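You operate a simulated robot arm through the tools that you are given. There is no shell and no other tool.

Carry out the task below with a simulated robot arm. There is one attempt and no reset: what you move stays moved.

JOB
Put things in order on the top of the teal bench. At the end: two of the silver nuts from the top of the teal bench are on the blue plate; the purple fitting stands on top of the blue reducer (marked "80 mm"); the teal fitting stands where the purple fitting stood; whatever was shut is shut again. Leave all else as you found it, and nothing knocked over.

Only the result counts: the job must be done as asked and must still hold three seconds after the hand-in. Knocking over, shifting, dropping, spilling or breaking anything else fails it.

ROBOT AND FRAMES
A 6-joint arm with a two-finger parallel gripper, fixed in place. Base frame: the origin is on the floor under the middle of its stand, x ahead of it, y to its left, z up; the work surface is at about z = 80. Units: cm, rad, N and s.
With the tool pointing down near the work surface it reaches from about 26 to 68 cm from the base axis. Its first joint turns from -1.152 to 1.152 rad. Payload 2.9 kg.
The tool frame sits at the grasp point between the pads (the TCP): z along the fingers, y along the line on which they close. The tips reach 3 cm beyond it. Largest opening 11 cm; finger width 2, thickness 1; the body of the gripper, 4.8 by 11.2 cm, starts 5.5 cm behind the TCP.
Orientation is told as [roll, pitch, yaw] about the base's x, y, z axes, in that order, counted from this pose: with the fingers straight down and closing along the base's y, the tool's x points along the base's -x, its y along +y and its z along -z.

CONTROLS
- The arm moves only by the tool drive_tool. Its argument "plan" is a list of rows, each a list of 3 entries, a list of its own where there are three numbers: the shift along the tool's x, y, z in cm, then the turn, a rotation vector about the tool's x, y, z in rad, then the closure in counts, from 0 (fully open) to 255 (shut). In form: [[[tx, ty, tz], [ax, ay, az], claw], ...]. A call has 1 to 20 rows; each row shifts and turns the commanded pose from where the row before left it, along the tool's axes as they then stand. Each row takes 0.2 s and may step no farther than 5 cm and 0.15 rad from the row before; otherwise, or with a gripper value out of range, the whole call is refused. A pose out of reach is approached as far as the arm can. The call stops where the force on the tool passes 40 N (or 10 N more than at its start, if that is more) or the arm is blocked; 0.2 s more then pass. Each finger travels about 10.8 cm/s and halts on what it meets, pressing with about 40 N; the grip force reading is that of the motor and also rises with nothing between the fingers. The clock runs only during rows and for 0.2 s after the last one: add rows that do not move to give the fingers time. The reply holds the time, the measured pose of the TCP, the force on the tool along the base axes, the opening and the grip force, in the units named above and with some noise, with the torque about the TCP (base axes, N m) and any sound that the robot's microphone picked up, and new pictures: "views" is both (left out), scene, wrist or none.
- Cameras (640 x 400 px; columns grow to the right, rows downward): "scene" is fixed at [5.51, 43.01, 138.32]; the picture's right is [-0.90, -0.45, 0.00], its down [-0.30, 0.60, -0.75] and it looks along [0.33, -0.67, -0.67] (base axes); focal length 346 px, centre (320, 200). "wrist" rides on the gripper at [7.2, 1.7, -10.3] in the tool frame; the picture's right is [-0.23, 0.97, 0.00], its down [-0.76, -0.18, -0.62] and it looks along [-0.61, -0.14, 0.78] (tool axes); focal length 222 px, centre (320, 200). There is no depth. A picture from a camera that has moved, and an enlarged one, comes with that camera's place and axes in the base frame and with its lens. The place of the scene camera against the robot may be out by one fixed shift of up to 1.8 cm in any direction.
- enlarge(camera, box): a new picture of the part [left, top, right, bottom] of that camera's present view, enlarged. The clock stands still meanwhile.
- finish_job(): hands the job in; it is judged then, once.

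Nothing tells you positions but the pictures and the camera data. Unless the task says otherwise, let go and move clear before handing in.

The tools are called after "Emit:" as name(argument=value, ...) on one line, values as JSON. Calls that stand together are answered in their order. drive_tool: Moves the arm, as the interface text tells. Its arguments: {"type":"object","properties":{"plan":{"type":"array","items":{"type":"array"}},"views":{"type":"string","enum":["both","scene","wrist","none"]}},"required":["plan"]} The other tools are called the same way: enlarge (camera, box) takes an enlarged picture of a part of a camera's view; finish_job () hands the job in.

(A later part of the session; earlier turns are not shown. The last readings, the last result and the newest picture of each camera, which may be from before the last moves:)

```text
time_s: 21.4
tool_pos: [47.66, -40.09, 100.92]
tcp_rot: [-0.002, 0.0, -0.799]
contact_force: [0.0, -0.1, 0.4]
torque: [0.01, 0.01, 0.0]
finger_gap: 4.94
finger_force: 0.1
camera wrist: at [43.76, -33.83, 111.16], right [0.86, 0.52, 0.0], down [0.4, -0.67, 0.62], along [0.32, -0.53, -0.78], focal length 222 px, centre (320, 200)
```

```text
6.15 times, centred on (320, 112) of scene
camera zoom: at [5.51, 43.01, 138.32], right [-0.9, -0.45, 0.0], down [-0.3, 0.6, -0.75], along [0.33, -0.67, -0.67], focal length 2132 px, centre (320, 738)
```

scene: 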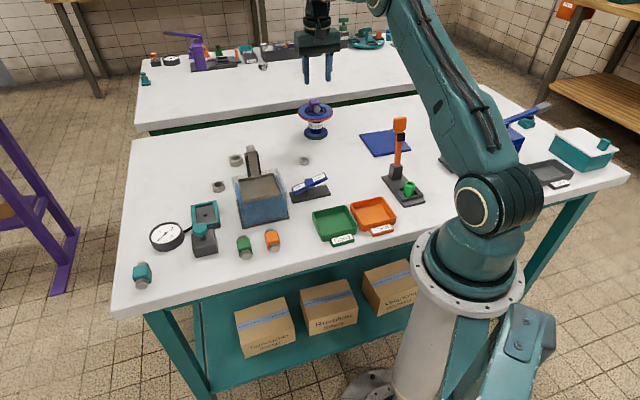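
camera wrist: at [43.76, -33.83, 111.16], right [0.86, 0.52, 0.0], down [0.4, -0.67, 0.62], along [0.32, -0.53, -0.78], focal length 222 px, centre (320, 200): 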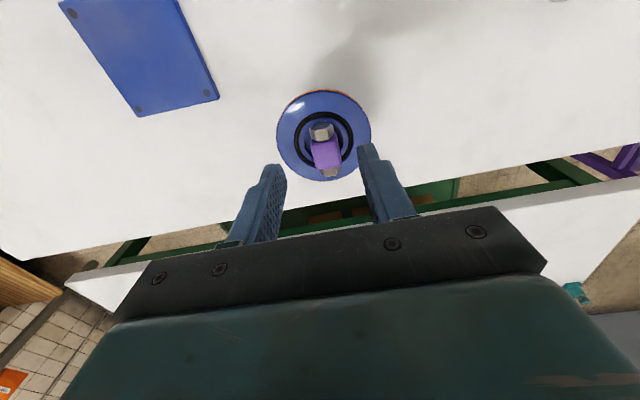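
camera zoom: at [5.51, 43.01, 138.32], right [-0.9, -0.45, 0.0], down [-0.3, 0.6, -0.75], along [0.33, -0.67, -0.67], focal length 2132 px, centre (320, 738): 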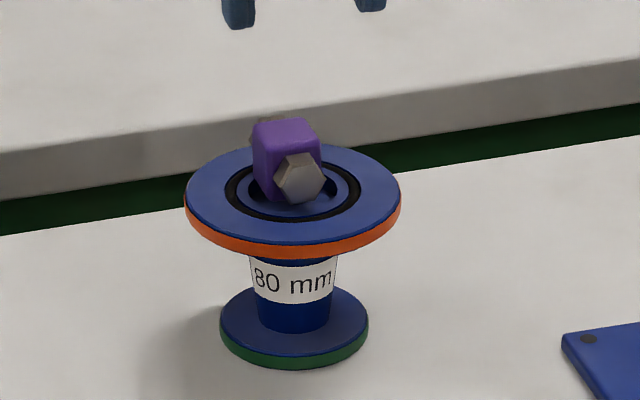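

Emit:
enlarge(camera="scene", box=[300, 92, 334, 120])

Emit:
enlarge(camera="wrist", box=[285, 105, 360, 190])

```text
14.29 times, centred on (317, 106) of scene
camera zoom: at [5.51, 43.01, 138.32], right [-0.9, -0.45, 0.0], down [-0.3, 0.6, -0.75], along [0.33, -0.67, -0.67], focal length 4950 px, centre (363, 1543)
```

zoom: 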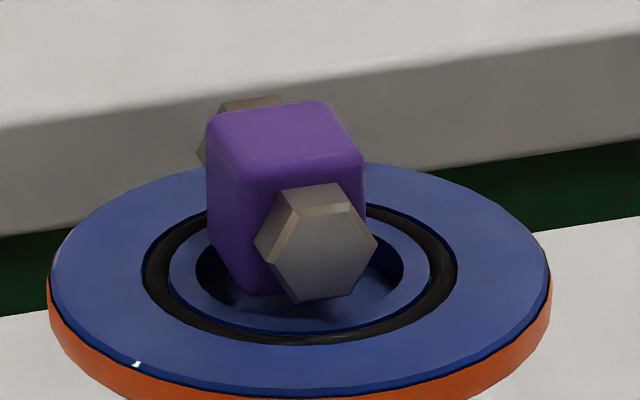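

```text
4.71 times, centred on (322, 148) of wrist
camera zoom: at [43.76, -33.83, 111.16], right [0.86, 0.52, 0.0], down [0.4, -0.67, 0.62], along [0.32, -0.53, -0.78], focal length 1045 px, centre (308, 447)
```

zoom: 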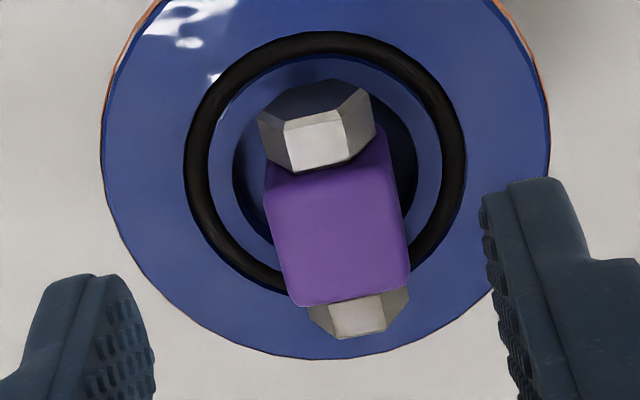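

The purple fitting sits flat on the reducer, near its centre, and the reducer hasn't moved. Next is the teal fitting near (54.6,21.3); I'll travel high (z≈110) because the tank's upright handle may reach z≈97.

Emit:
drive_tool(plan=[[[3, 0, -3], [0, 0, 0], 130], [[3, 0, -3], [0, 0, 0], 130], [[3, 0, -3], [0, 0, 0], 130], [[3.23, 3.22, 0], [0, 0, 0], 130], [[3.23, 3.22, 0], [0, 0, 0], 130], [[3.23, 3.22, 0], [0, 0, 0], 130], [[3.23, 3.22, 0], [0, 0, 0], 130], [[3.23, 3.22, 0], [0, 0, 0], 130], [[3.23, 3.22, 0], [0, 0, 0], 130], [[3.23, 3.22, 0], [0, 0, 0], 130], [[3.23, 3.22, 0], [0, 0, 0], 130], [[3.23, 3.22, 0], [0, 0, 0], 130], [[3.23, 3.22, 0], [0, 0, 0], 130], [[-0.4, 3.09, 1], [0, 0, 0], 130], [[-0.4, 3.09, 1.5], [0, 0, 0], 130], [[-0.4, 3.09, 2], [0, 0, 0], 130], [[-0.4, 3.09, 2], [0, 0, 0], 130], [[-0.4, 3.09, 2], [0, 0, 0], 130], [[0, 0, 0], [0, 0, 0], 130]], views="both")

```text
time_s: 25.4
tool_pos: [54.48, 21.07, 101.39]
tcp_rot: [0.0, 0.0, -0.799]
contact_force: [-0.8, 1.3, -0.6]
torque: [-0.02, -0.01, 0.01]
finger_gap: 5.4
finger_force: 0.1
camera wrist: at [50.55, 27.46, 111.71], right [0.86, 0.52, 0.0], down [0.4, -0.67, 0.62], along [0.32, -0.53, -0.78], focal length 222 px, centre (320, 200)
```

scene: 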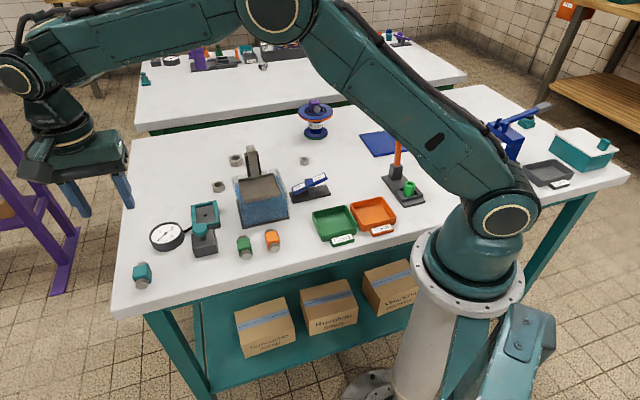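
wrist: 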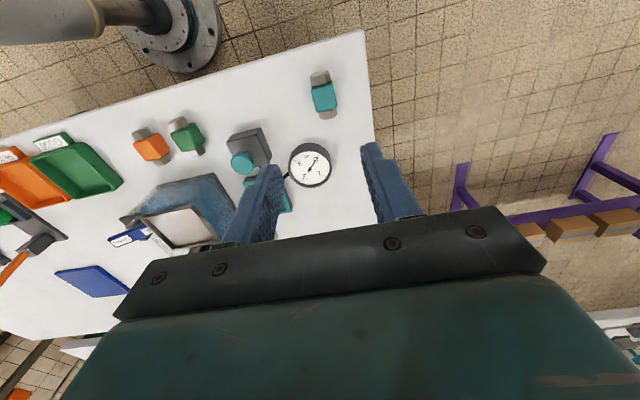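

Emit:
enlarge(camera="wrist", box=[280, 50, 370, 140])

```text
4.44 times, centred on (325, 95) of wrist
camera zoom: at [50.55, 27.46, 111.71], right [0.86, 0.52, 0.0], down [0.4, -0.67, 0.62], along [0.32, -0.53, -0.78], focal length 987 px, centre (298, 667)
```

zoom: 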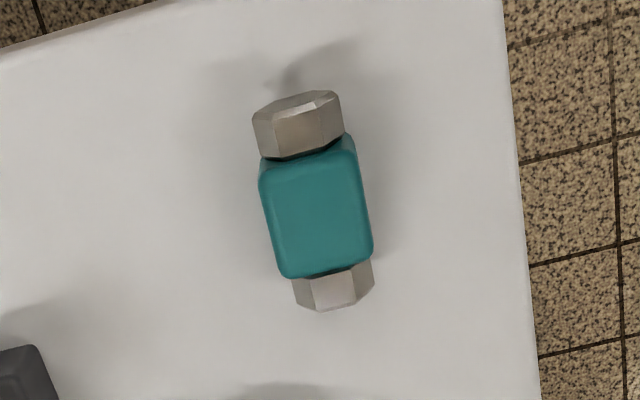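

The teal fitting lies parallel to my tool's x axis, offset about 0.7 cm along tool y. I'll centre over it and descend partway.

Emit:
drive_tool(plan=[[[-0.07, 0.7, 0], [0, 0, 0], 140], [[0, 0, 3], [0, 0, 0], 140], [[0, 0, 3], [0, 0, 0], 140], [[0, 0, 3], [0, 0, 0], 140], [[0, 0, 2], [0, 0, 0], 140], [[0, 0, 0], [0, 0, 0], 140]], views="both")

Emit:
enlarge(camera="wrist", box=[240, 70, 400, 190])

```text
time_s: 26.8
tool_pos: [54.98, 21.48, 90.42]
tcp_rot: [0.0, 0.0, -0.8]
contact_force: [-0.6, 0.0, 0.5]
torque: [0.02, 0.01, -0.01]
finger_gap: 4.97
finger_force: 0.1
camera wrist: at [51.06, 27.82, 100.8], right [0.86, 0.52, 0.0], down [0.4, -0.67, 0.62], along [0.32, -0.53, -0.78], focal length 222 px, centre (320, 200)
```

scene: 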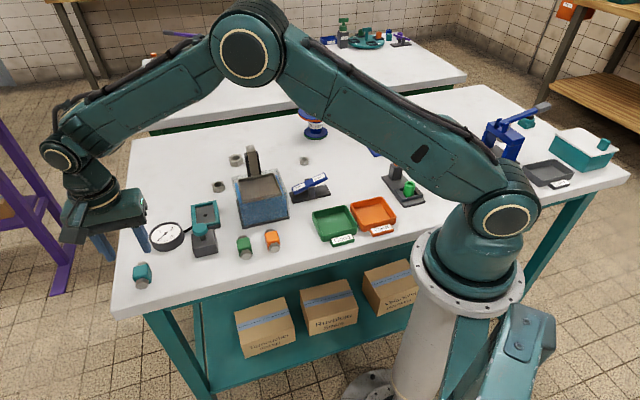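
wrist: 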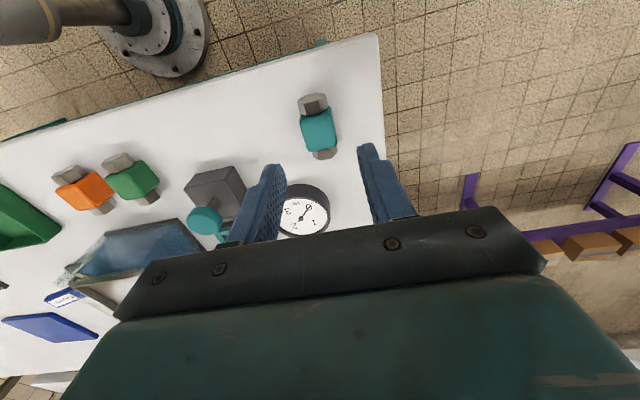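

```text
3.33 times, centred on (320, 130) of wrist
camera zoom: at [51.06, 27.82, 100.8], right [0.86, 0.52, 0.0], down [0.4, -0.67, 0.62], along [0.32, -0.53, -0.78], focal length 740 px, centre (320, 433)
```

zoom: 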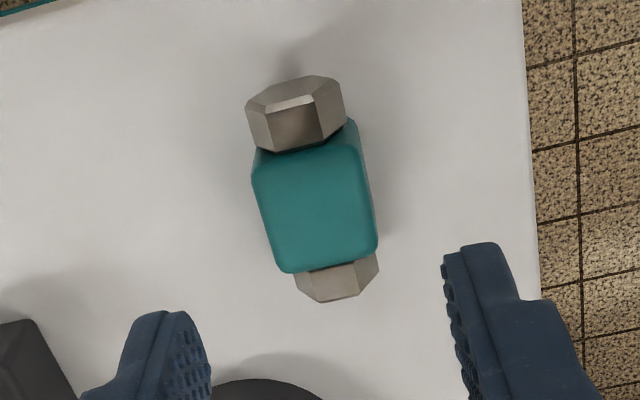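

Centred within 1 mm. Descending to grasp height and closing.

Emit:
drive_tool(plan=[[[0.05, 0.04, 2], [0, 0, 0], 140], [[0, 0, 2], [0, 0, 0], 140], [[0, 0, 1.5], [0, 0, 0], 140], [[0, 0, 1], [0, 0, 0], 140], [[0, 0, 0.38], [0, 0, 0], 140], [[0, 0, 0], [0, 0, 0], 140]], views="wrist")

```text
time_s: 28.2
tool_pos: [54.94, 21.47, 83.65]
tcp_rot: [0.001, 0.001, -0.8]
contact_force: [-0.1, 0.7, 0.6]
torque: [0.02, 0.03, 0.01]
finger_gap: 4.96
finger_force: 0.1
camera wrist: at [51.08, 27.79, 93.97], right [0.86, 0.52, 0.0], down [0.4, -0.67, 0.62], along [0.32, -0.53, -0.78], focal length 222 px, centre (320, 200)
```

wrist: 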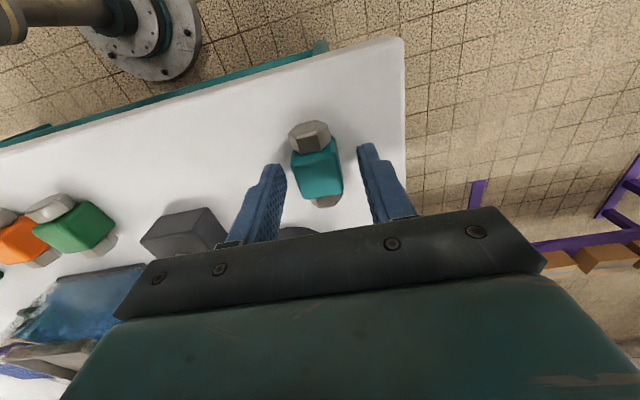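

Emit:
drive_tool(plan=[[[0, 0, 0], [0, 0, 0], 180], [[0, 0, 0], [0, 0, 0], 230], [[0, 0, 0], [0, 0, 0], 230], [[0, 0, 0], [0, 0, 0], 230]], views="wrist")

Emit:
enlarge(camera="wrist", box=[240, 90, 400, 210])

```text
time_s: 29.2
tool_pos: [54.98, 21.54, 83.72]
tcp_rot: [-0.001, 0.0, -0.8]
contact_force: [0.7, 0.0, -0.5]
torque: [0.0, -0.02, -0.01]
finger_gap: 2.73
finger_force: 39.9
camera wrist: at [51.08, 27.79, 93.97], right [0.86, 0.52, 0.0], down [0.4, -0.67, 0.62], along [0.32, -0.53, -0.78], focal length 222 px, centre (320, 200)
```

wrist: 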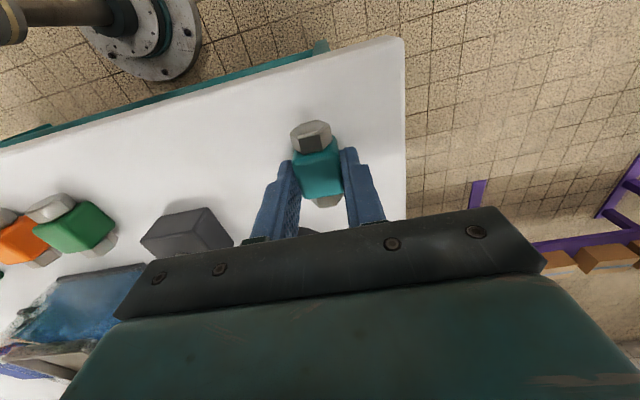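

```text
3.33 times, centred on (320, 150) of wrist
camera zoom: at [51.08, 27.79, 93.97], right [0.86, 0.52, 0.0], down [0.4, -0.67, 0.62], along [0.32, -0.53, -0.78], focal length 740 px, centre (320, 367)
```

zoom: 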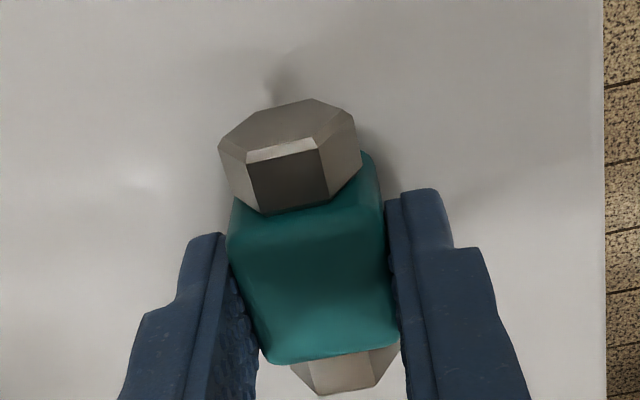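

Teal is gripped, sitting about 0.25 cm further along tool x than purple was, so I'll offset the placement to match. Lifting and carrying it to above where the purple stood.

Emit:
drive_tool(plan=[[[0, 0, -1], [0, 0, 0], 230], [[0, 0, -3], [0, 0, 0], 230], [[0, 0, -4], [0, 0, 0], 230], [[0, 0, -4], [0, 0, 0], 230], [[0, 0, -4], [0, 0, 0], 230], [[-0.16, -3, 0], [0, 0, 0], 230], [[-0.16, -4, 0], [0, 0, 0], 230], [[-0.16, -4.2, 0], [0, 0, 0], 230], [[-0.16, -4.2, 0], [0, 0, 0], 230], [[-0.16, -4.2, 0], [0, 0, 0], 230], [[-0.16, -4.2, 0], [0, 0, 0], 230], [[-0.16, -4.2, 0], [0, 0, 0], 230], [[-0.12, -4, 0], [0, 0, 0], 230], [[0, 0, 3], [0, 0, 0], 230], [[0, 0, 3], [0, 0, 0], 230], [[0, 0, 2], [0, 0, 0], 230], [[0, 0, 0], [0, 0, 0], 230]], views="both")

Emit:
enlarge(camera="wrist", box=[200, 60, 440, 230])

```text
time_s: 32.8
tool_pos: [32.75, -1.46, 91.56]
tcp_rot: [0.001, -0.001, -0.8]
contact_force: [0.5, -0.1, -1.1]
torque: [0.01, -0.02, 0.0]
finger_gap: 2.72
finger_force: 39.7
camera wrist: at [28.79, 4.77, 101.83], right [0.86, 0.52, 0.0], down [0.4, -0.67, 0.62], along [0.32, -0.53, -0.78], focal length 222 px, centre (320, 200)
```

scene: 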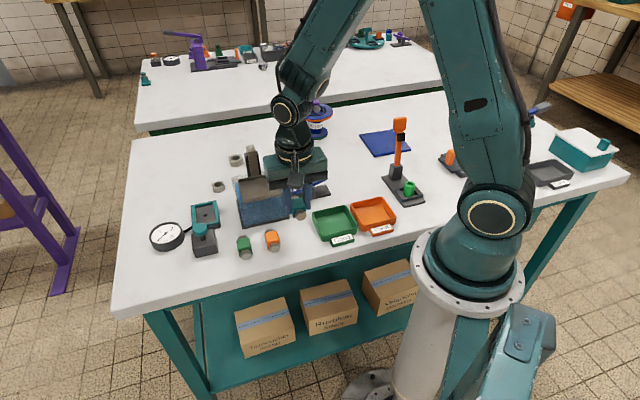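
wrist: 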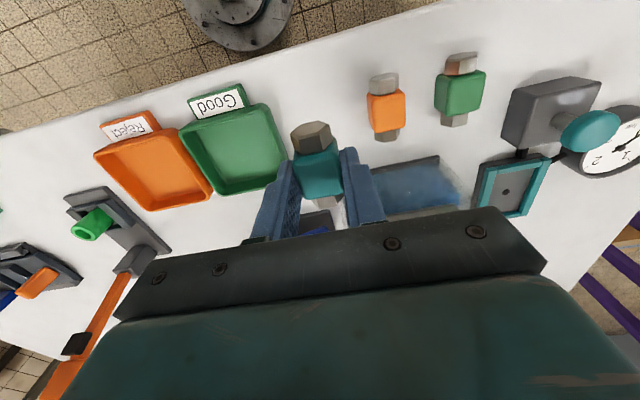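

```text
2.35 times, centred on (320, 145) of wrist
camera zoom: at [28.79, 4.77, 101.83], right [0.86, 0.52, 0.0], down [0.4, -0.67, 0.62], along [0.32, -0.53, -0.78], focal length 523 px, centre (320, 329)
```

zoom: 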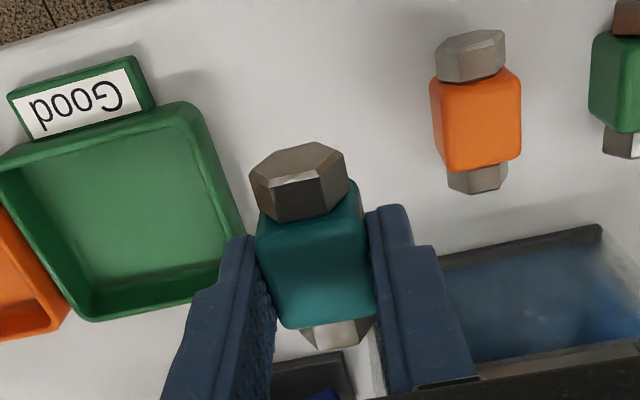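

Over the spot. I'll apply the small correction and lower to just above the bench.

Emit:
drive_tool(plan=[[[-0.28, 0.05, 2], [0, 0, 0], 230], [[0, 0, 2], [0, 0, 0], 230], [[0, 0, 2], [0, 0, 0], 230], [[0, 0, 1.2], [0, 0, 0], 230], [[0, 0, 0.4], [0, 0, 0], 230], [[0, 0, 0], [0, 0, 0], 230]], views="both")

Emit:
enlarge(camera="scene", box=[220, 210, 350, 270])

```text
time_s: 34.2
tool_pos: [33.04, -1.68, 83.99]
tcp_rot: [0.0, 0.0, -0.8]
contact_force: [0.2, -0.6, -1.6]
torque: [0.02, -0.01, 0.01]
finger_gap: 2.72
finger_force: 39.9
camera wrist: at [29.15, 4.63, 94.24], right [0.86, 0.52, 0.0], down [0.4, -0.67, 0.62], along [0.32, -0.53, -0.78], focal length 222 px, centre (320, 200)
```

scene: 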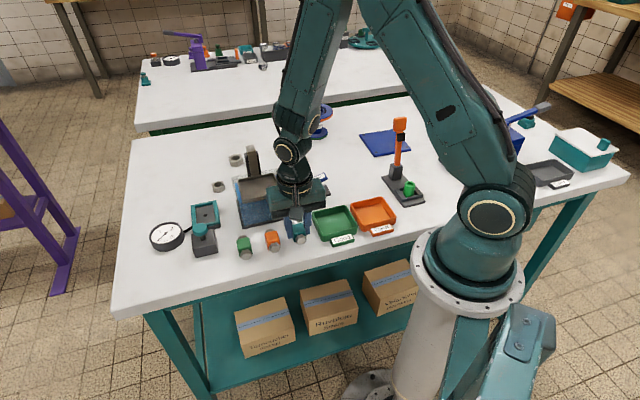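
wrist: 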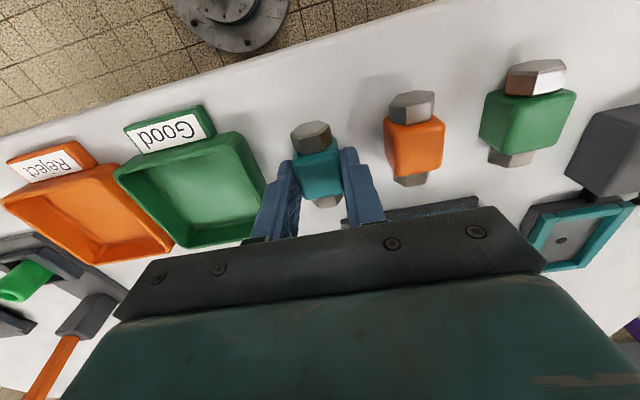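

```text
4.92 times, centred on (285, 240) of scene
camera zoom: at [5.52, 43.01, 138.32], right [-0.9, -0.45, 0.0], down [-0.3, 0.6, -0.75], along [0.33, -0.67, -0.67], focal length 1706 px, centre (492, 3)
```

zoom: 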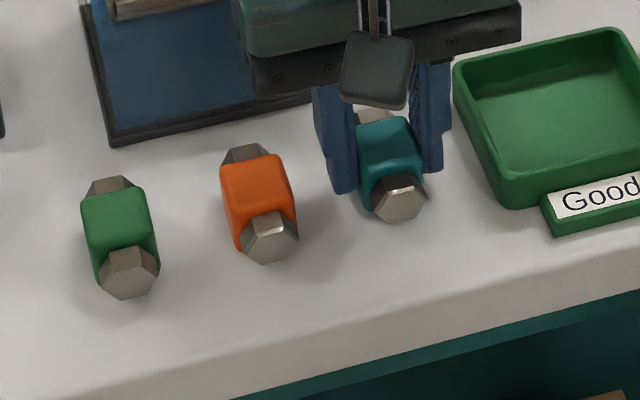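

Emit:
drive_tool(plan=[[[0.07, -0.1, 0.1], [0, 0, 0], 230], [[0, 0, 0.1], [0, 0, 0], 230], [[0, 0, 0], [0, 0, 0], 230]], views="none")

Emit:
drive_tool(plan=[[[0, 0, 0.08], [0, 0, 0], 230], [[0, 0, 0], [0, 0, 0], 230]], views="none")

```text
time_s: 35.0
tool_pos: [32.94, -1.76, 83.71]
tcp_rot: [0.0, 0.001, -0.8]
contact_force: [0.6, 0.2, -1.6]
torque: [0.01, -0.01, -0.02]
finger_gap: 2.71
finger_force: 39.9
```

```text
time_s: 35.6
tool_pos: [33.06, -1.7, 83.74]
tcp_rot: [-0.001, -0.001, -0.799]
contact_force: [0.1, 0.7, 0.1]
torque: [0.04, -0.02, 0.03]
finger_gap: 2.72
finger_force: 40.1
```

The fitting is just touching the bench. Releasing slowly, then rising.

Emit:
drive_tool(plan=[[[0, 0, 0], [0, 0, 0], 195], [[0, 0, 0], [0, 0, 0], 188], [[0, 0, 0], [0, 0, 0], 180], [[0, 0, 0], [0, 0, 0], 170], [[0, 0, 0], [0, 0, 0], 155], [[0, 0, 0], [0, 0, 0], 145], [[0, 0, 0], [0, 0, 0], 145]], views="wrist")

Emit:
drive_tool(plan=[[[0, 0, -0.5], [0, 0, 0], 145], [[0, 0, -1.5], [0, 0, 0], 145], [[0, 0, -3], [0, 0, 0], 145], [[0, 0, -4], [0, 0, 0], 145], [[0, 0, -4], [0, 0, 0], 145], [[0, 0, -4], [0, 0, 0], 145]], views="both")

Emit:
enlarge(camera="scene", box=[220, 210, 350, 270])

```text
time_s: 37.2
tool_pos: [32.97, -1.79, 83.7]
tcp_rot: [0.0, 0.0, -0.8]
contact_force: [-0.4, 0.8, -0.5]
torque: [-0.03, 0.0, -0.03]
finger_gap: 4.73
finger_force: 0.0
camera wrist: at [29.12, 4.58, 94.04], right [0.86, 0.52, 0.0], down [0.4, -0.67, 0.62], along [0.32, -0.53, -0.78], focal length 222 px, centre (320, 200)
```

wrist: 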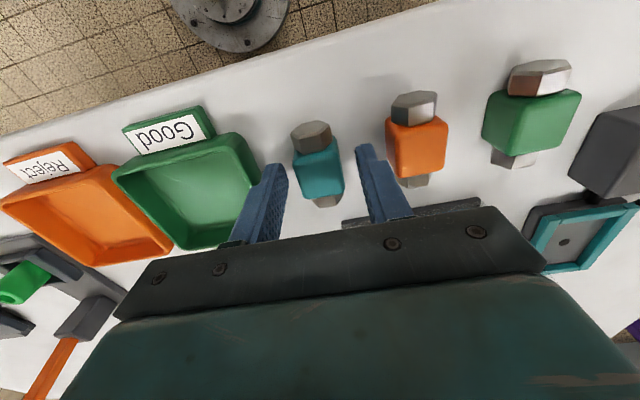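

```text
time_s: 38.6
tool_pos: [33.11, -1.81, 100.64]
tcp_rot: [0.002, -0.001, -0.799]
contact_force: [-0.1, -0.1, 0.0]
torque: [0.01, -0.02, 0.0]
finger_gap: 4.73
finger_force: 0.1
camera wrist: at [29.19, 4.47, 110.98], right [0.86, 0.52, 0.0], down [0.4, -0.67, 0.62], along [0.32, -0.53, -0.78], focal length 222 px, centre (320, 200)
```

scene: 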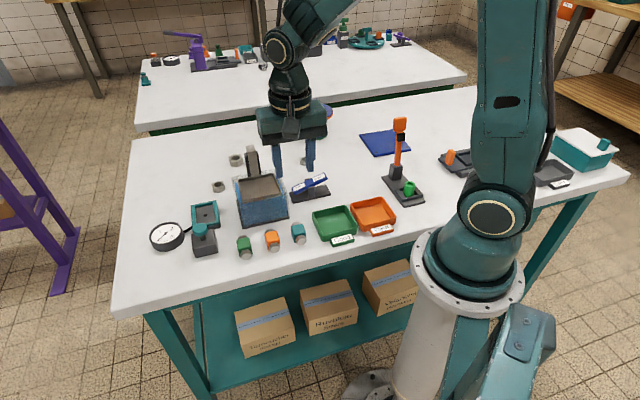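
wrist: 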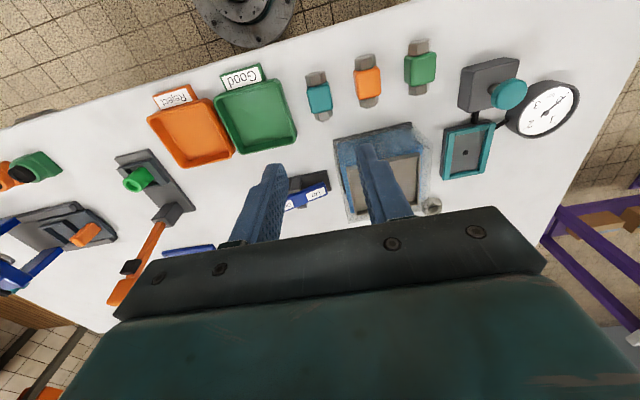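

```text
4.92 times, centred on (285, 240) of scene
camera zoom: at [5.51, 43.01, 138.32], right [-0.9, -0.45, 0.0], down [-0.3, 0.6, -0.75], along [0.33, -0.67, -0.67], focal length 1706 px, centre (492, 3)
```

zoom: 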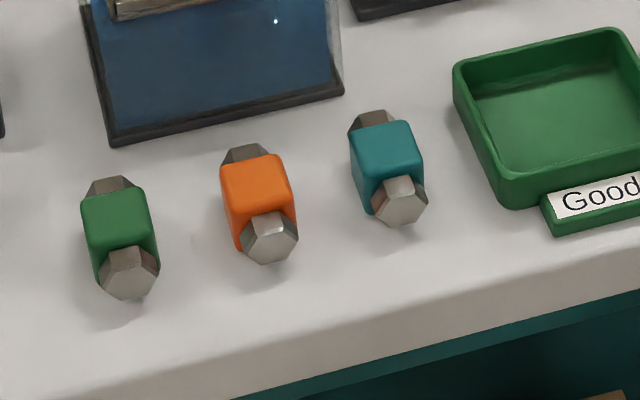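

Teal now stands where purple was, parallel to the orange and green ones. Next are the nuts; I'll go above the one near (45,-27) for a close look.

Emit:
drive_tool(plan=[[[-4.38, -1.47, 0], [0, 0, 0], 130], [[-4.38, -1.47, 0], [0, 0, 0], 130], [[-4.38, -1.47, 0], [0, 0, 0], 130], [[-4.38, -1.47, 0], [0, 0, 0], 130], [[-4.38, -1.47, 0], [0, 0, 0], 130], [[-4.38, -1.47, 0], [0, 0, 0], 130], [[0, 0, 3], [0, 0, 0], 130], [[0, 0, 3], [0, 0, 0], 130], [[0, 0, 0], [0, 0, 0], 130]], views="both")

Emit:
enlarge(camera="wrist", box=[240, 60, 400, 180])

Emit:
enlarge(camera="scene", box=[200, 140, 330, 230])

```text
time_s: 40.6
tool_pos: [45.33, -26.8, 94.75]
tcp_rot: [-0.001, 0.0, -0.8]
contact_force: [0.7, -0.4, -0.4]
torque: [0.0, 0.03, 0.0]
finger_gap: 5.4
finger_force: 0.1
camera wrist: at [41.4, -20.51, 105.04], right [0.86, 0.52, 0.0], down [0.4, -0.67, 0.62], along [0.32, -0.53, -0.78], focal length 222 px, centre (320, 200)
```

scene: 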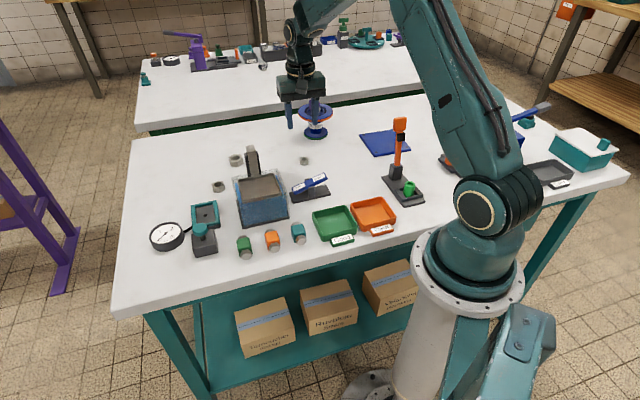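
wrist: 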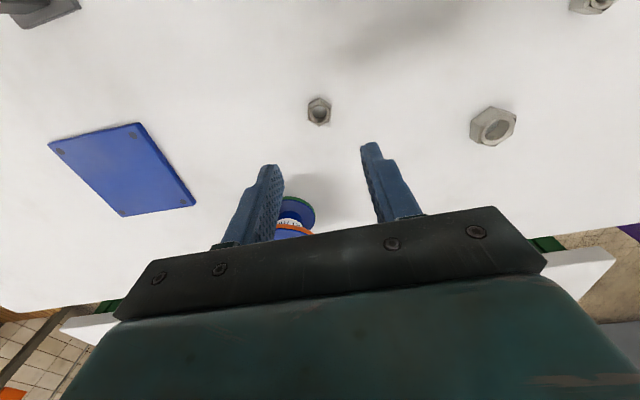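

```text
3.33 times, centred on (320, 120) of wrist
camera zoom: at [41.4, -20.51, 105.04], right [0.86, 0.52, 0.0], down [0.4, -0.67, 0.62], along [0.32, -0.53, -0.78], focal length 740 px, centre (320, 467)
```

zoom: 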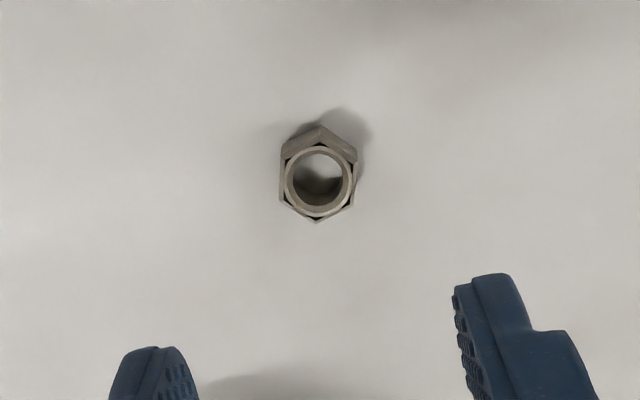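

```text
4.44 times, centred on (265, 185) of scene
camera zoom: at [5.51, 43.01, 138.32], right [-0.9, -0.45, 0.0], down [-0.3, 0.6, -0.75], along [0.33, -0.67, -0.67], focal length 1540 px, centre (564, 267)
```

zoom: 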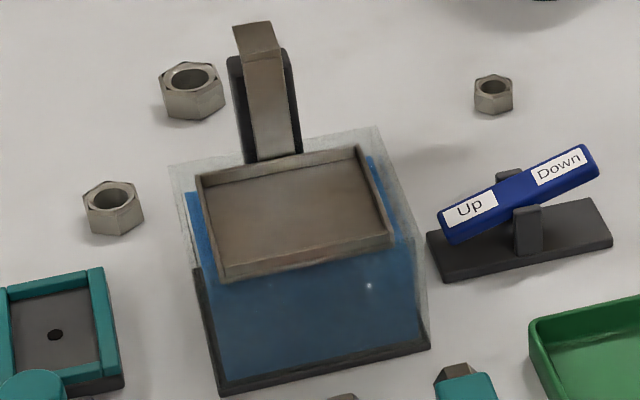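

The nut's flats line up with my fingers and it's centred under the tool. Descending to grasp it.

Emit:
drive_tool(plan=[[[-0.04, 0.05, 3], [0, 0, 0], 145], [[0, 0, 3], [0, 0, 0], 145], [[0, 0, 2.5], [0, 0, 0], 145], [[0, 0, 1.5], [0, 0, 0], 145], [[0, 0, 1], [0, 0, 0], 145], [[0, 0, 0.3], [0, 0, 0], 145], [[0, 0, 0], [0, 0, 0], 145]], views="wrist")

Emit:
enlarge(camera="wrist", box=[240, 90, 400, 210])

```text
time_s: 42.2
tool_pos: [45.16, -26.85, 83.44]
tcp_rot: [-0.001, 0.001, -0.799]
contact_force: [-1.1, 0.4, 0.6]
torque: [-0.01, 0.0, -0.03]
finger_gap: 4.77
finger_force: 0.1
camera wrist: at [41.22, -20.51, 93.71], right [0.86, 0.52, 0.0], down [0.4, -0.67, 0.62], along [0.32, -0.53, -0.78], focal length 222 px, centre (320, 200)
```

wrist: 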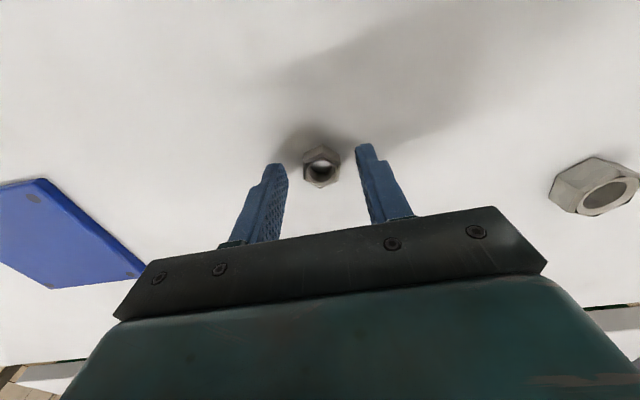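

```text
3.33 times, centred on (320, 150) of wrist
camera zoom: at [41.22, -20.51, 93.71], right [0.86, 0.52, 0.0], down [0.4, -0.67, 0.62], along [0.32, -0.53, -0.78], focal length 740 px, centre (320, 367)
```

zoom: 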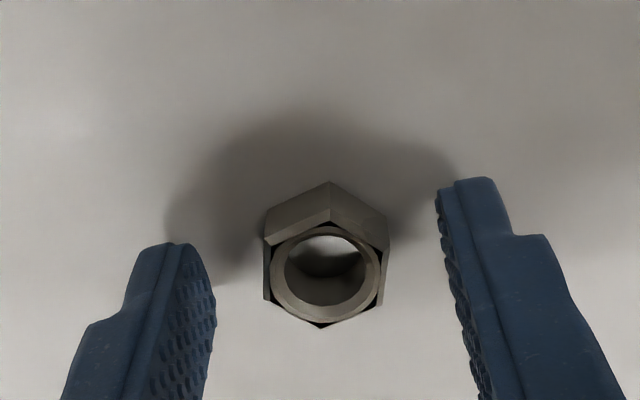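

Emit:
drive_tool(plan=[[[0, 0, 0], [0, 0, 0], 170], [[0, 0, 0], [0, 0, 0], 190], [[0, 0, 0], [0, 0, 0], 220], [[0, 0, 0], [0, 0, 0], 235], [[0, 0, 0], [0, 0, 0], 235], [[0, 0, 0], [0, 0, 0], 235]], views="wrist")

Emit:
enlarge(camera="wrist", box=[240, 90, 400, 210])

```text
time_s: 43.6
tool_pos: [45.11, -26.8, 83.51]
tcp_rot: [-0.001, 0.0, -0.798]
contact_force: [-0.3, -0.1, 0.1]
torque: [0.0, 0.01, -0.03]
finger_gap: 2.48
finger_force: 40.1
camera wrist: at [41.22, -20.51, 93.73], right [0.86, 0.52, 0.0], down [0.4, -0.67, 0.62], along [0.32, -0.53, -0.78], focal length 222 px, centre (320, 200)
```

wrist: 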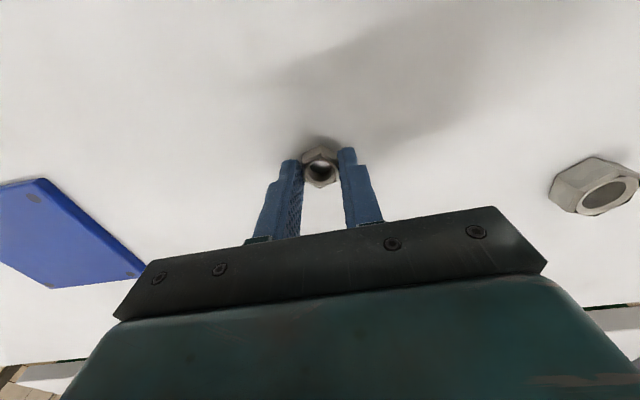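

```text
3.33 times, centred on (320, 150) of wrist
camera zoom: at [41.22, -20.51, 93.73], right [0.86, 0.52, 0.0], down [0.4, -0.67, 0.62], along [0.32, -0.53, -0.78], focal length 740 px, centre (320, 367)
```

zoom: 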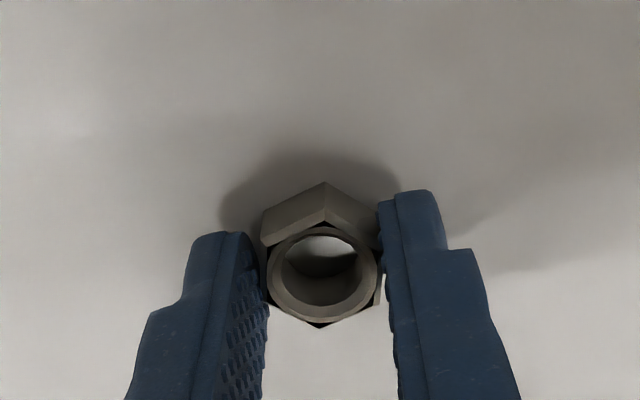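

The nut is gripped (2.48 cm across flats). Lifting and moving over the blue plate.

Emit:
drive_tool(plan=[[[0, 0, -1], [0, 0, 0], 235], [[0, 0, -3], [0, 0, 0], 235], [[0, 0, -4], [0, 0, 0], 235], [[0, 0, -4], [0, 0, 0], 235], [[-0.5, -3, 0], [0, 0, 0], 235], [[-0.5, -4.4, 0], [0, 0, 0], 235], [[-0.5, -4.6, 0], [0, 0, 0], 235], [[-0.5, -4.6, 0], [0, 0, 0], 235], [[-0.5, -4.4, 0], [0, 0, 0], 235], [[-0.25, -2.3, 0], [0, 0, 0], 235], [[0, 0, 0], [0, 0, 0], 235]], views="both")

Emit:
enlarge(camera="wrist", box=[200, 40, 440, 220])

```text
time_s: 46.0
tool_pos: [30.08, -45.02, 95.35]
tcp_rot: [0.001, 0.0, -0.799]
contact_force: [0.1, -0.2, -0.3]
torque: [-0.01, -0.02, 0.02]
finger_gap: 2.48
finger_force: 39.8
camera wrist: at [26.22, -38.7, 105.66], right [0.86, 0.52, 0.0], down [0.4, -0.67, 0.62], along [0.32, -0.53, -0.78], focal length 222 px, centre (320, 200)
```

scene: 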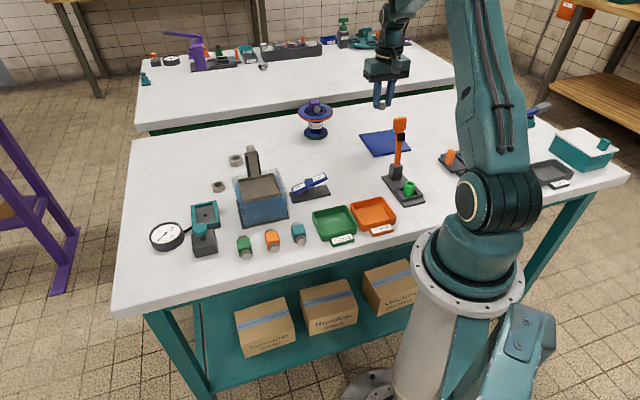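
wrist: 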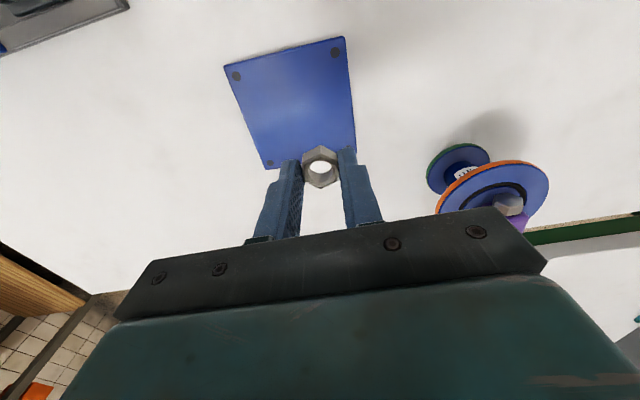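

```text
2.22 times, centred on (320, 130) of wrist
camera zoom: at [26.22, -38.7, 105.66], right [0.86, 0.52, 0.0], down [0.4, -0.67, 0.62], along [0.32, -0.53, -0.78], focal length 494 px, centre (320, 356)
```

zoom: 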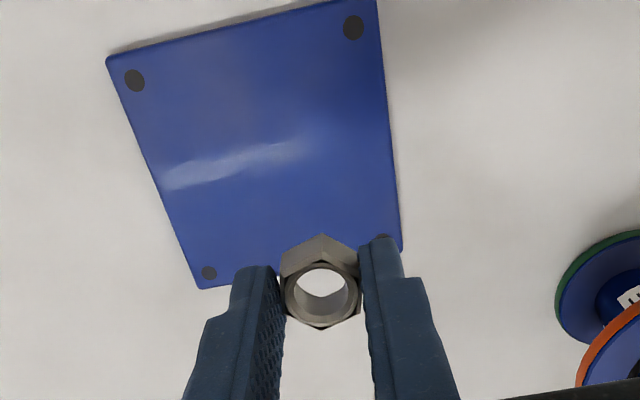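

The plate is about 11.6 cm square and directly below. I'll set this nut down a bit beyond its centre, leaving room for the second one.

Emit:
drive_tool(plan=[[[-2.8, -2.3, 0], [0, 0, 0], 235], [[0, 0, 3], [0, 0, 0], 235], [[0, 0, 3], [0, 0, 0], 235], [[0, 0, 2.5], [0, 0, 0], 235], [[0, 0, 1], [0, 0, 0], 235], [[0, 0, 0], [0, 0, 0], 235]], views="both")

Emit:
enlarge(camera="scene", box=[340, 100, 430, 165])

```text
time_s: 47.4
tool_pos: [30.73, -48.63, 86.04]
tcp_rot: [-0.001, 0.0, -0.798]
contact_force: [0.1, -0.7, -0.9]
torque: [-0.01, -0.01, 0.01]
finger_gap: 2.28
finger_force: 39.5
camera wrist: at [26.7, -42.23, 96.34], right [0.86, 0.52, 0.0], down [0.4, -0.67, 0.62], along [0.32, -0.53, -0.78], focal length 222 px, centre (320, 200)
```

scene: 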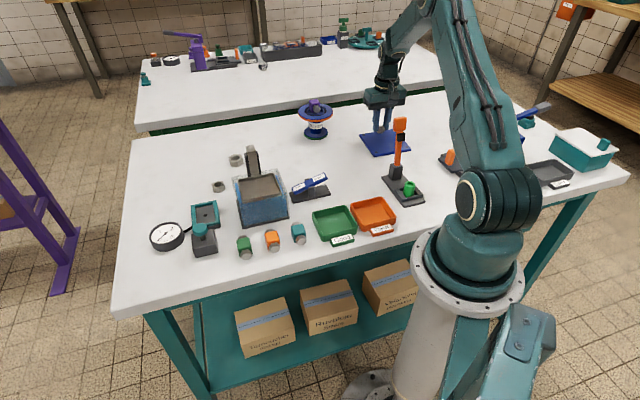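
wrist: 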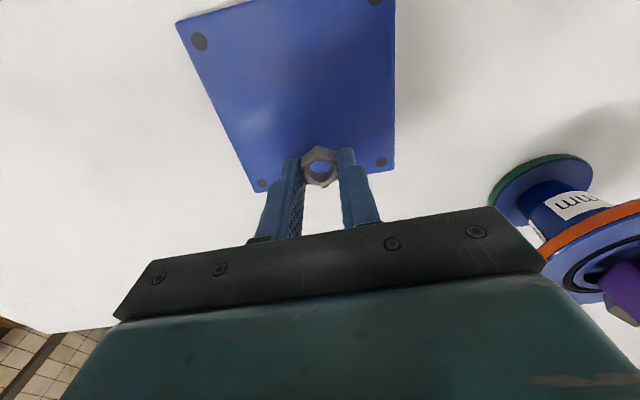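

```text
6.15 times, centred on (385, 132) of scene
camera zoom: at [5.51, 43.01, 138.32], right [-0.9, -0.45, 0.0], down [-0.3, 0.6, -0.75], along [0.33, -0.67, -0.67], focal length 2132 px, centre (-80, 615)
```

zoom: 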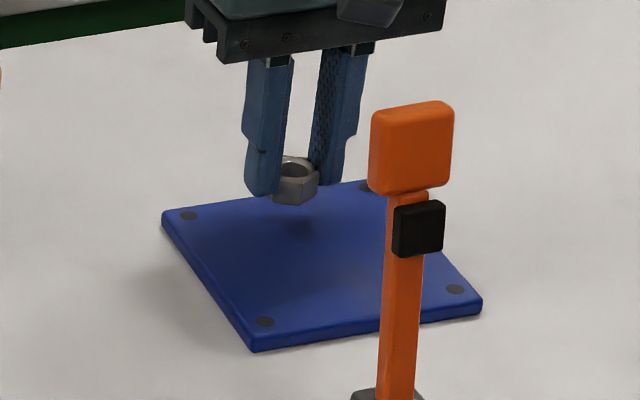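

Emit:
enlarge(camera="wrist", box=[260, 110, 380, 210])

```text
4.00 times, centred on (320, 160) of wrist
camera zoom: at [26.7, -42.23, 96.34], right [0.86, 0.52, 0.0], down [0.4, -0.67, 0.62], along [0.32, -0.53, -0.78], focal length 888 px, centre (320, 360)
```

zoom: 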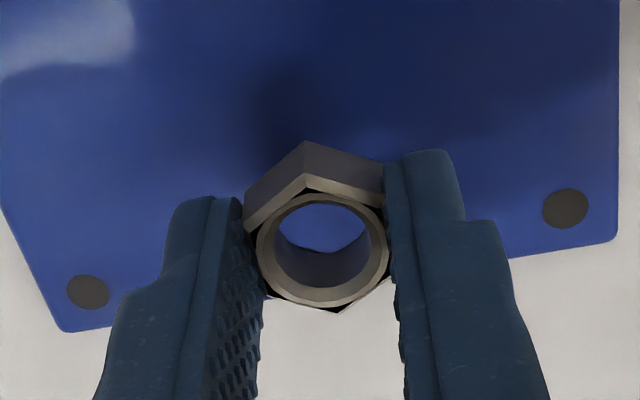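

The nut has turned slightly in the grip but is held. Lowering in small steps until it touches the plate.

Emit:
drive_tool(plan=[[[0, 0, 0.5], [0, 0, 0], 235], [[0, 0, 0.3], [0, 0, 0], 235], [[0, 0, 0.2], [0, 0, 0], 235], [[0, 0, 0], [0, 0, 0], 235]], views="none")

Emit:
enlarge(camera="scene", box=[355, 100, 415, 150])

```text
time_s: 48.4
tool_pos: [30.6, -48.56, 85.04]
tcp_rot: [-0.001, -0.001, -0.801]
contact_force: [0.7, 0.1, -0.3]
torque: [0.0, 0.03, -0.03]
finger_gap: 2.27
finger_force: 39.8
```

```text
8.00 times, centred on (385, 125) of scene
camera zoom: at [5.51, 43.01, 138.32], right [-0.9, -0.45, 0.0], down [-0.3, 0.6, -0.75], along [0.33, -0.67, -0.67], focal length 2772 px, centre (-200, 800)
```

zoom: 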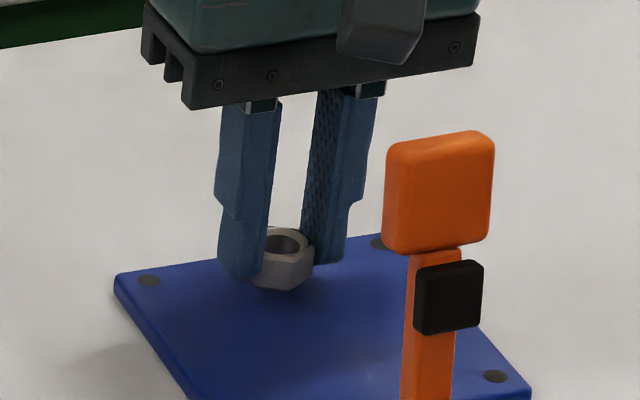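

Emit:
drive_tool(plan=[[[0, 0, 0.15], [0, 0, 0], 235], [[0, 0, 0.15], [0, 0, 0], 235], [[0, 0, 0], [0, 0, 0], 235]], views="none")

Emit:
drive_tool(plan=[[[0, 0, 0.1], [0, 0, 0], 235], [[0, 0, 0], [0, 0, 0], 235]], views="none")

Emit:
drive_tool(plan=[[[0, 0, 0.1], [0, 0, 0], 235], [[0, 0, 0], [0, 0, 0], 235]], views="none")

```text
time_s: 49.2
tool_pos: [30.64, -48.53, 84.76]
tcp_rot: [0.001, 0.0, -0.799]
contact_force: [-0.4, 0.1, -0.6]
torque: [-0.02, 0.02, 0.01]
finger_gap: 2.29
finger_force: 39.8
```

```text
time_s: 49.8
tool_pos: [30.69, -48.62, 84.42]
tcp_rot: [0.001, -0.001, -0.8]
contact_force: [0.1, -0.2, -0.1]
torque: [-0.03, 0.01, -0.02]
finger_gap: 2.27
finger_force: 39.4
```

```text
time_s: 50.4
tool_pos: [30.6, -48.65, 84.51]
tcp_rot: [-0.001, 0.001, -0.799]
contact_force: [-2.6, 1.5, 5.7]
torque: [0.04, 0.07, 0.02]
finger_gap: 2.28
finger_force: 39.7
```

Contact with the plate. Easing off and releasing slowly.

Emit:
drive_tool(plan=[[[0, 0, -0.04], [0, 0, 0], 235], [[0, 0, 0], [0, 0, 0], 206], [[0, 0, 0], [0, 0, 0], 200], [[0, 0, 0], [0, 0, 0], 194], [[0, 0, 0], [0, 0, 0], 187], [[0, 0, 0], [0, 0, 0], 175], [[0, 0, 0], [0, 0, 0], 160], [[0, 0, 0], [0, 0, 0], 150], [[0, 0, 0], [0, 0, 0], 150]], views="wrist")

Emit:
drive_tool(plan=[[[0, 0, -0.5], [0, 0, 0], 150], [[0, 0, -1.5], [0, 0, 0], 150], [[0, 0, -3], [0, 0, 0], 150], [[0, 0, -4], [0, 0, 0], 150], [[0, 0, -4], [0, 0, 0], 150], [[0, 0, -3], [0, 0, 0], 150]], views="both")

Emit:
enlarge(camera="scene", box=[340, 100, 430, 165])

```text
time_s: 52.4
tool_pos: [30.52, -48.67, 84.53]
tcp_rot: [0.0, -0.001, -0.8]
contact_force: [-0.8, 0.8, 0.0]
torque: [0.02, -0.02, -0.03]
finger_gap: 4.55
finger_force: 0.0
camera wrist: at [26.74, -42.29, 94.78], right [0.86, 0.52, 0.0], down [0.4, -0.67, 0.62], along [0.32, -0.53, -0.78], focal length 222 px, centre (320, 200)
```

wrist: 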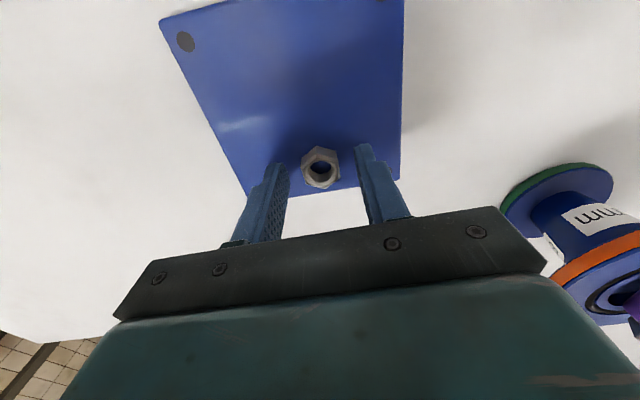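

```text
time_s: 53.8
tool_pos: [30.38, -48.58, 100.54]
tcp_rot: [0.001, 0.001, -0.798]
contact_force: [1.1, 0.5, 0.1]
torque: [-0.01, 0.01, 0.0]
finger_gap: 4.55
finger_force: 0.2
camera wrist: at [26.53, -42.16, 110.88], right [0.86, 0.52, 0.0], down [0.4, -0.67, 0.62], along [0.32, -0.53, -0.78], focal length 222 px, centre (320, 200)
```

scene: 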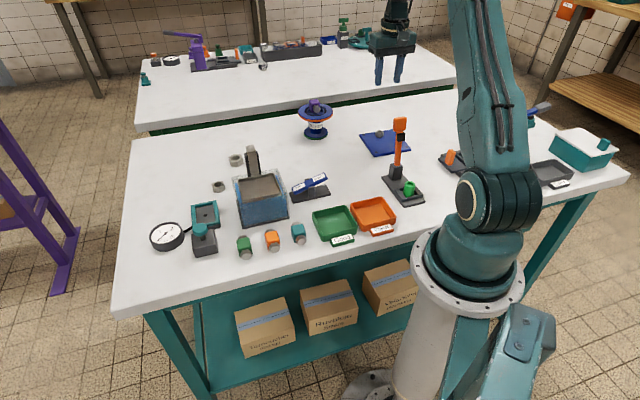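
wrist: 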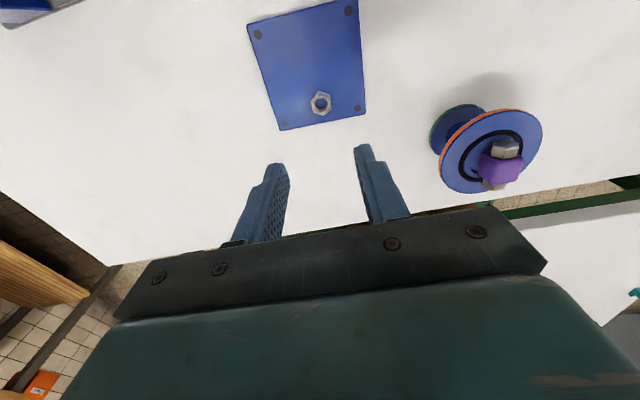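

```text
6.15 times, centred on (385, 132) of scene
camera zoom: at [5.51, 43.01, 138.32], right [-0.9, -0.45, 0.0], down [-0.3, 0.6, -0.75], along [0.33, -0.67, -0.67], focal length 2132 px, centre (-80, 615)
```

zoom: 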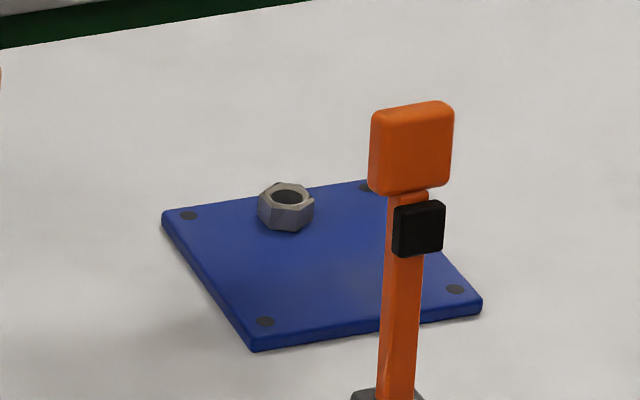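

The first nut lies flat on the plate and the plate hasn't moved. Now I'll rise, travel high past the tank's upright handle, and look at the nut near (59,-7).

Emit:
drive_tool(plan=[[[0, 0, -4], [0, 0, 0], 130], [[0, 0, -4], [0, 0, 0], 130], [[0.95, 4.45, 0], [0, 0, 0], 130], [[0.95, 4.45, 0], [0, 0, 0], 130], [[0.95, 4.45, 0], [0, 0, 0], 130], [[0.95, 4.45, 0], [0, 0, 0], 130], [[0.95, 4.45, 0], [0, 0, 0], 130], [[0.95, 4.45, 0], [0, 0, 0], 130], [[0.95, 4.45, 0], [0, 0, 0], 130], [[0.95, 4.45, 0], [0, 0, 0], 130], [[0.95, 4.45, 0], [0, 0, 0], 130], [[0.95, 4.45, 0], [0, 0, 0], 130], [[0.95, 4.4, 0], [0, 0, 0], 130], [[0, 0, 3], [0, 0, 0], 130], [[0, 0, 3], [0, 0, 0], 130], [[0, 0, 0], [0, 0, 0], 130]], views="both")

Emit:
enlarge(camera="wrist", box=[160, 40, 400, 220])

```text
time_s: 57.2
tool_pos: [58.61, -6.85, 102.45]
tcp_rot: [0.001, 0.0, -0.8]
contact_force: [-0.8, -0.1, 0.1]
torque: [0.0, 0.02, -0.05]
finger_gap: 5.38
finger_force: 0.1
camera wrist: at [54.62, -0.6, 112.72], right [0.86, 0.52, 0.0], down [0.4, -0.67, 0.62], along [0.32, -0.53, -0.78], focal length 222 px, centre (320, 200)
```

scene: 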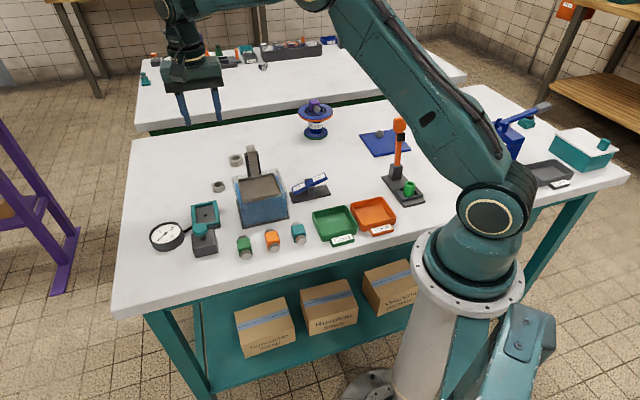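
wrist: 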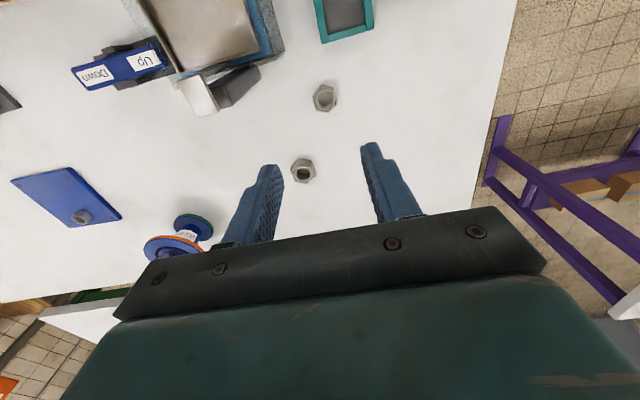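

```text
2.22 times, centred on (280, 130) of wrist
camera zoom: at [54.62, -0.6, 112.72], right [0.86, 0.52, 0.0], down [0.4, -0.67, 0.62], along [0.32, -0.53, -0.78], focal length 494 px, centre (409, 356)
```

zoom: 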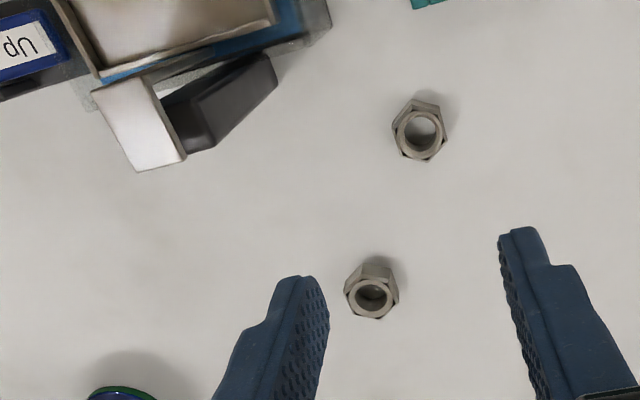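

Emit:
enlarge(camera="wrist", box=[300, 75, 350, 120])

```text
8.89 times, centred on (325, 98) of wrist
camera zoom: at [54.62, -0.6, 112.72], right [0.86, 0.52, 0.0], down [0.4, -0.67, 0.62], along [0.32, -0.53, -0.78], focal length 1974 px, centre (276, 1111)
```

zoom: 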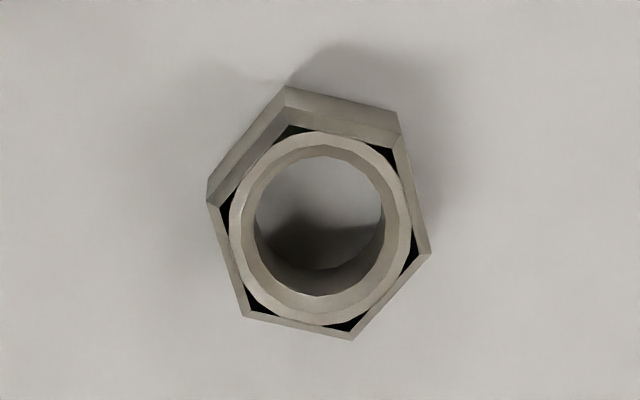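

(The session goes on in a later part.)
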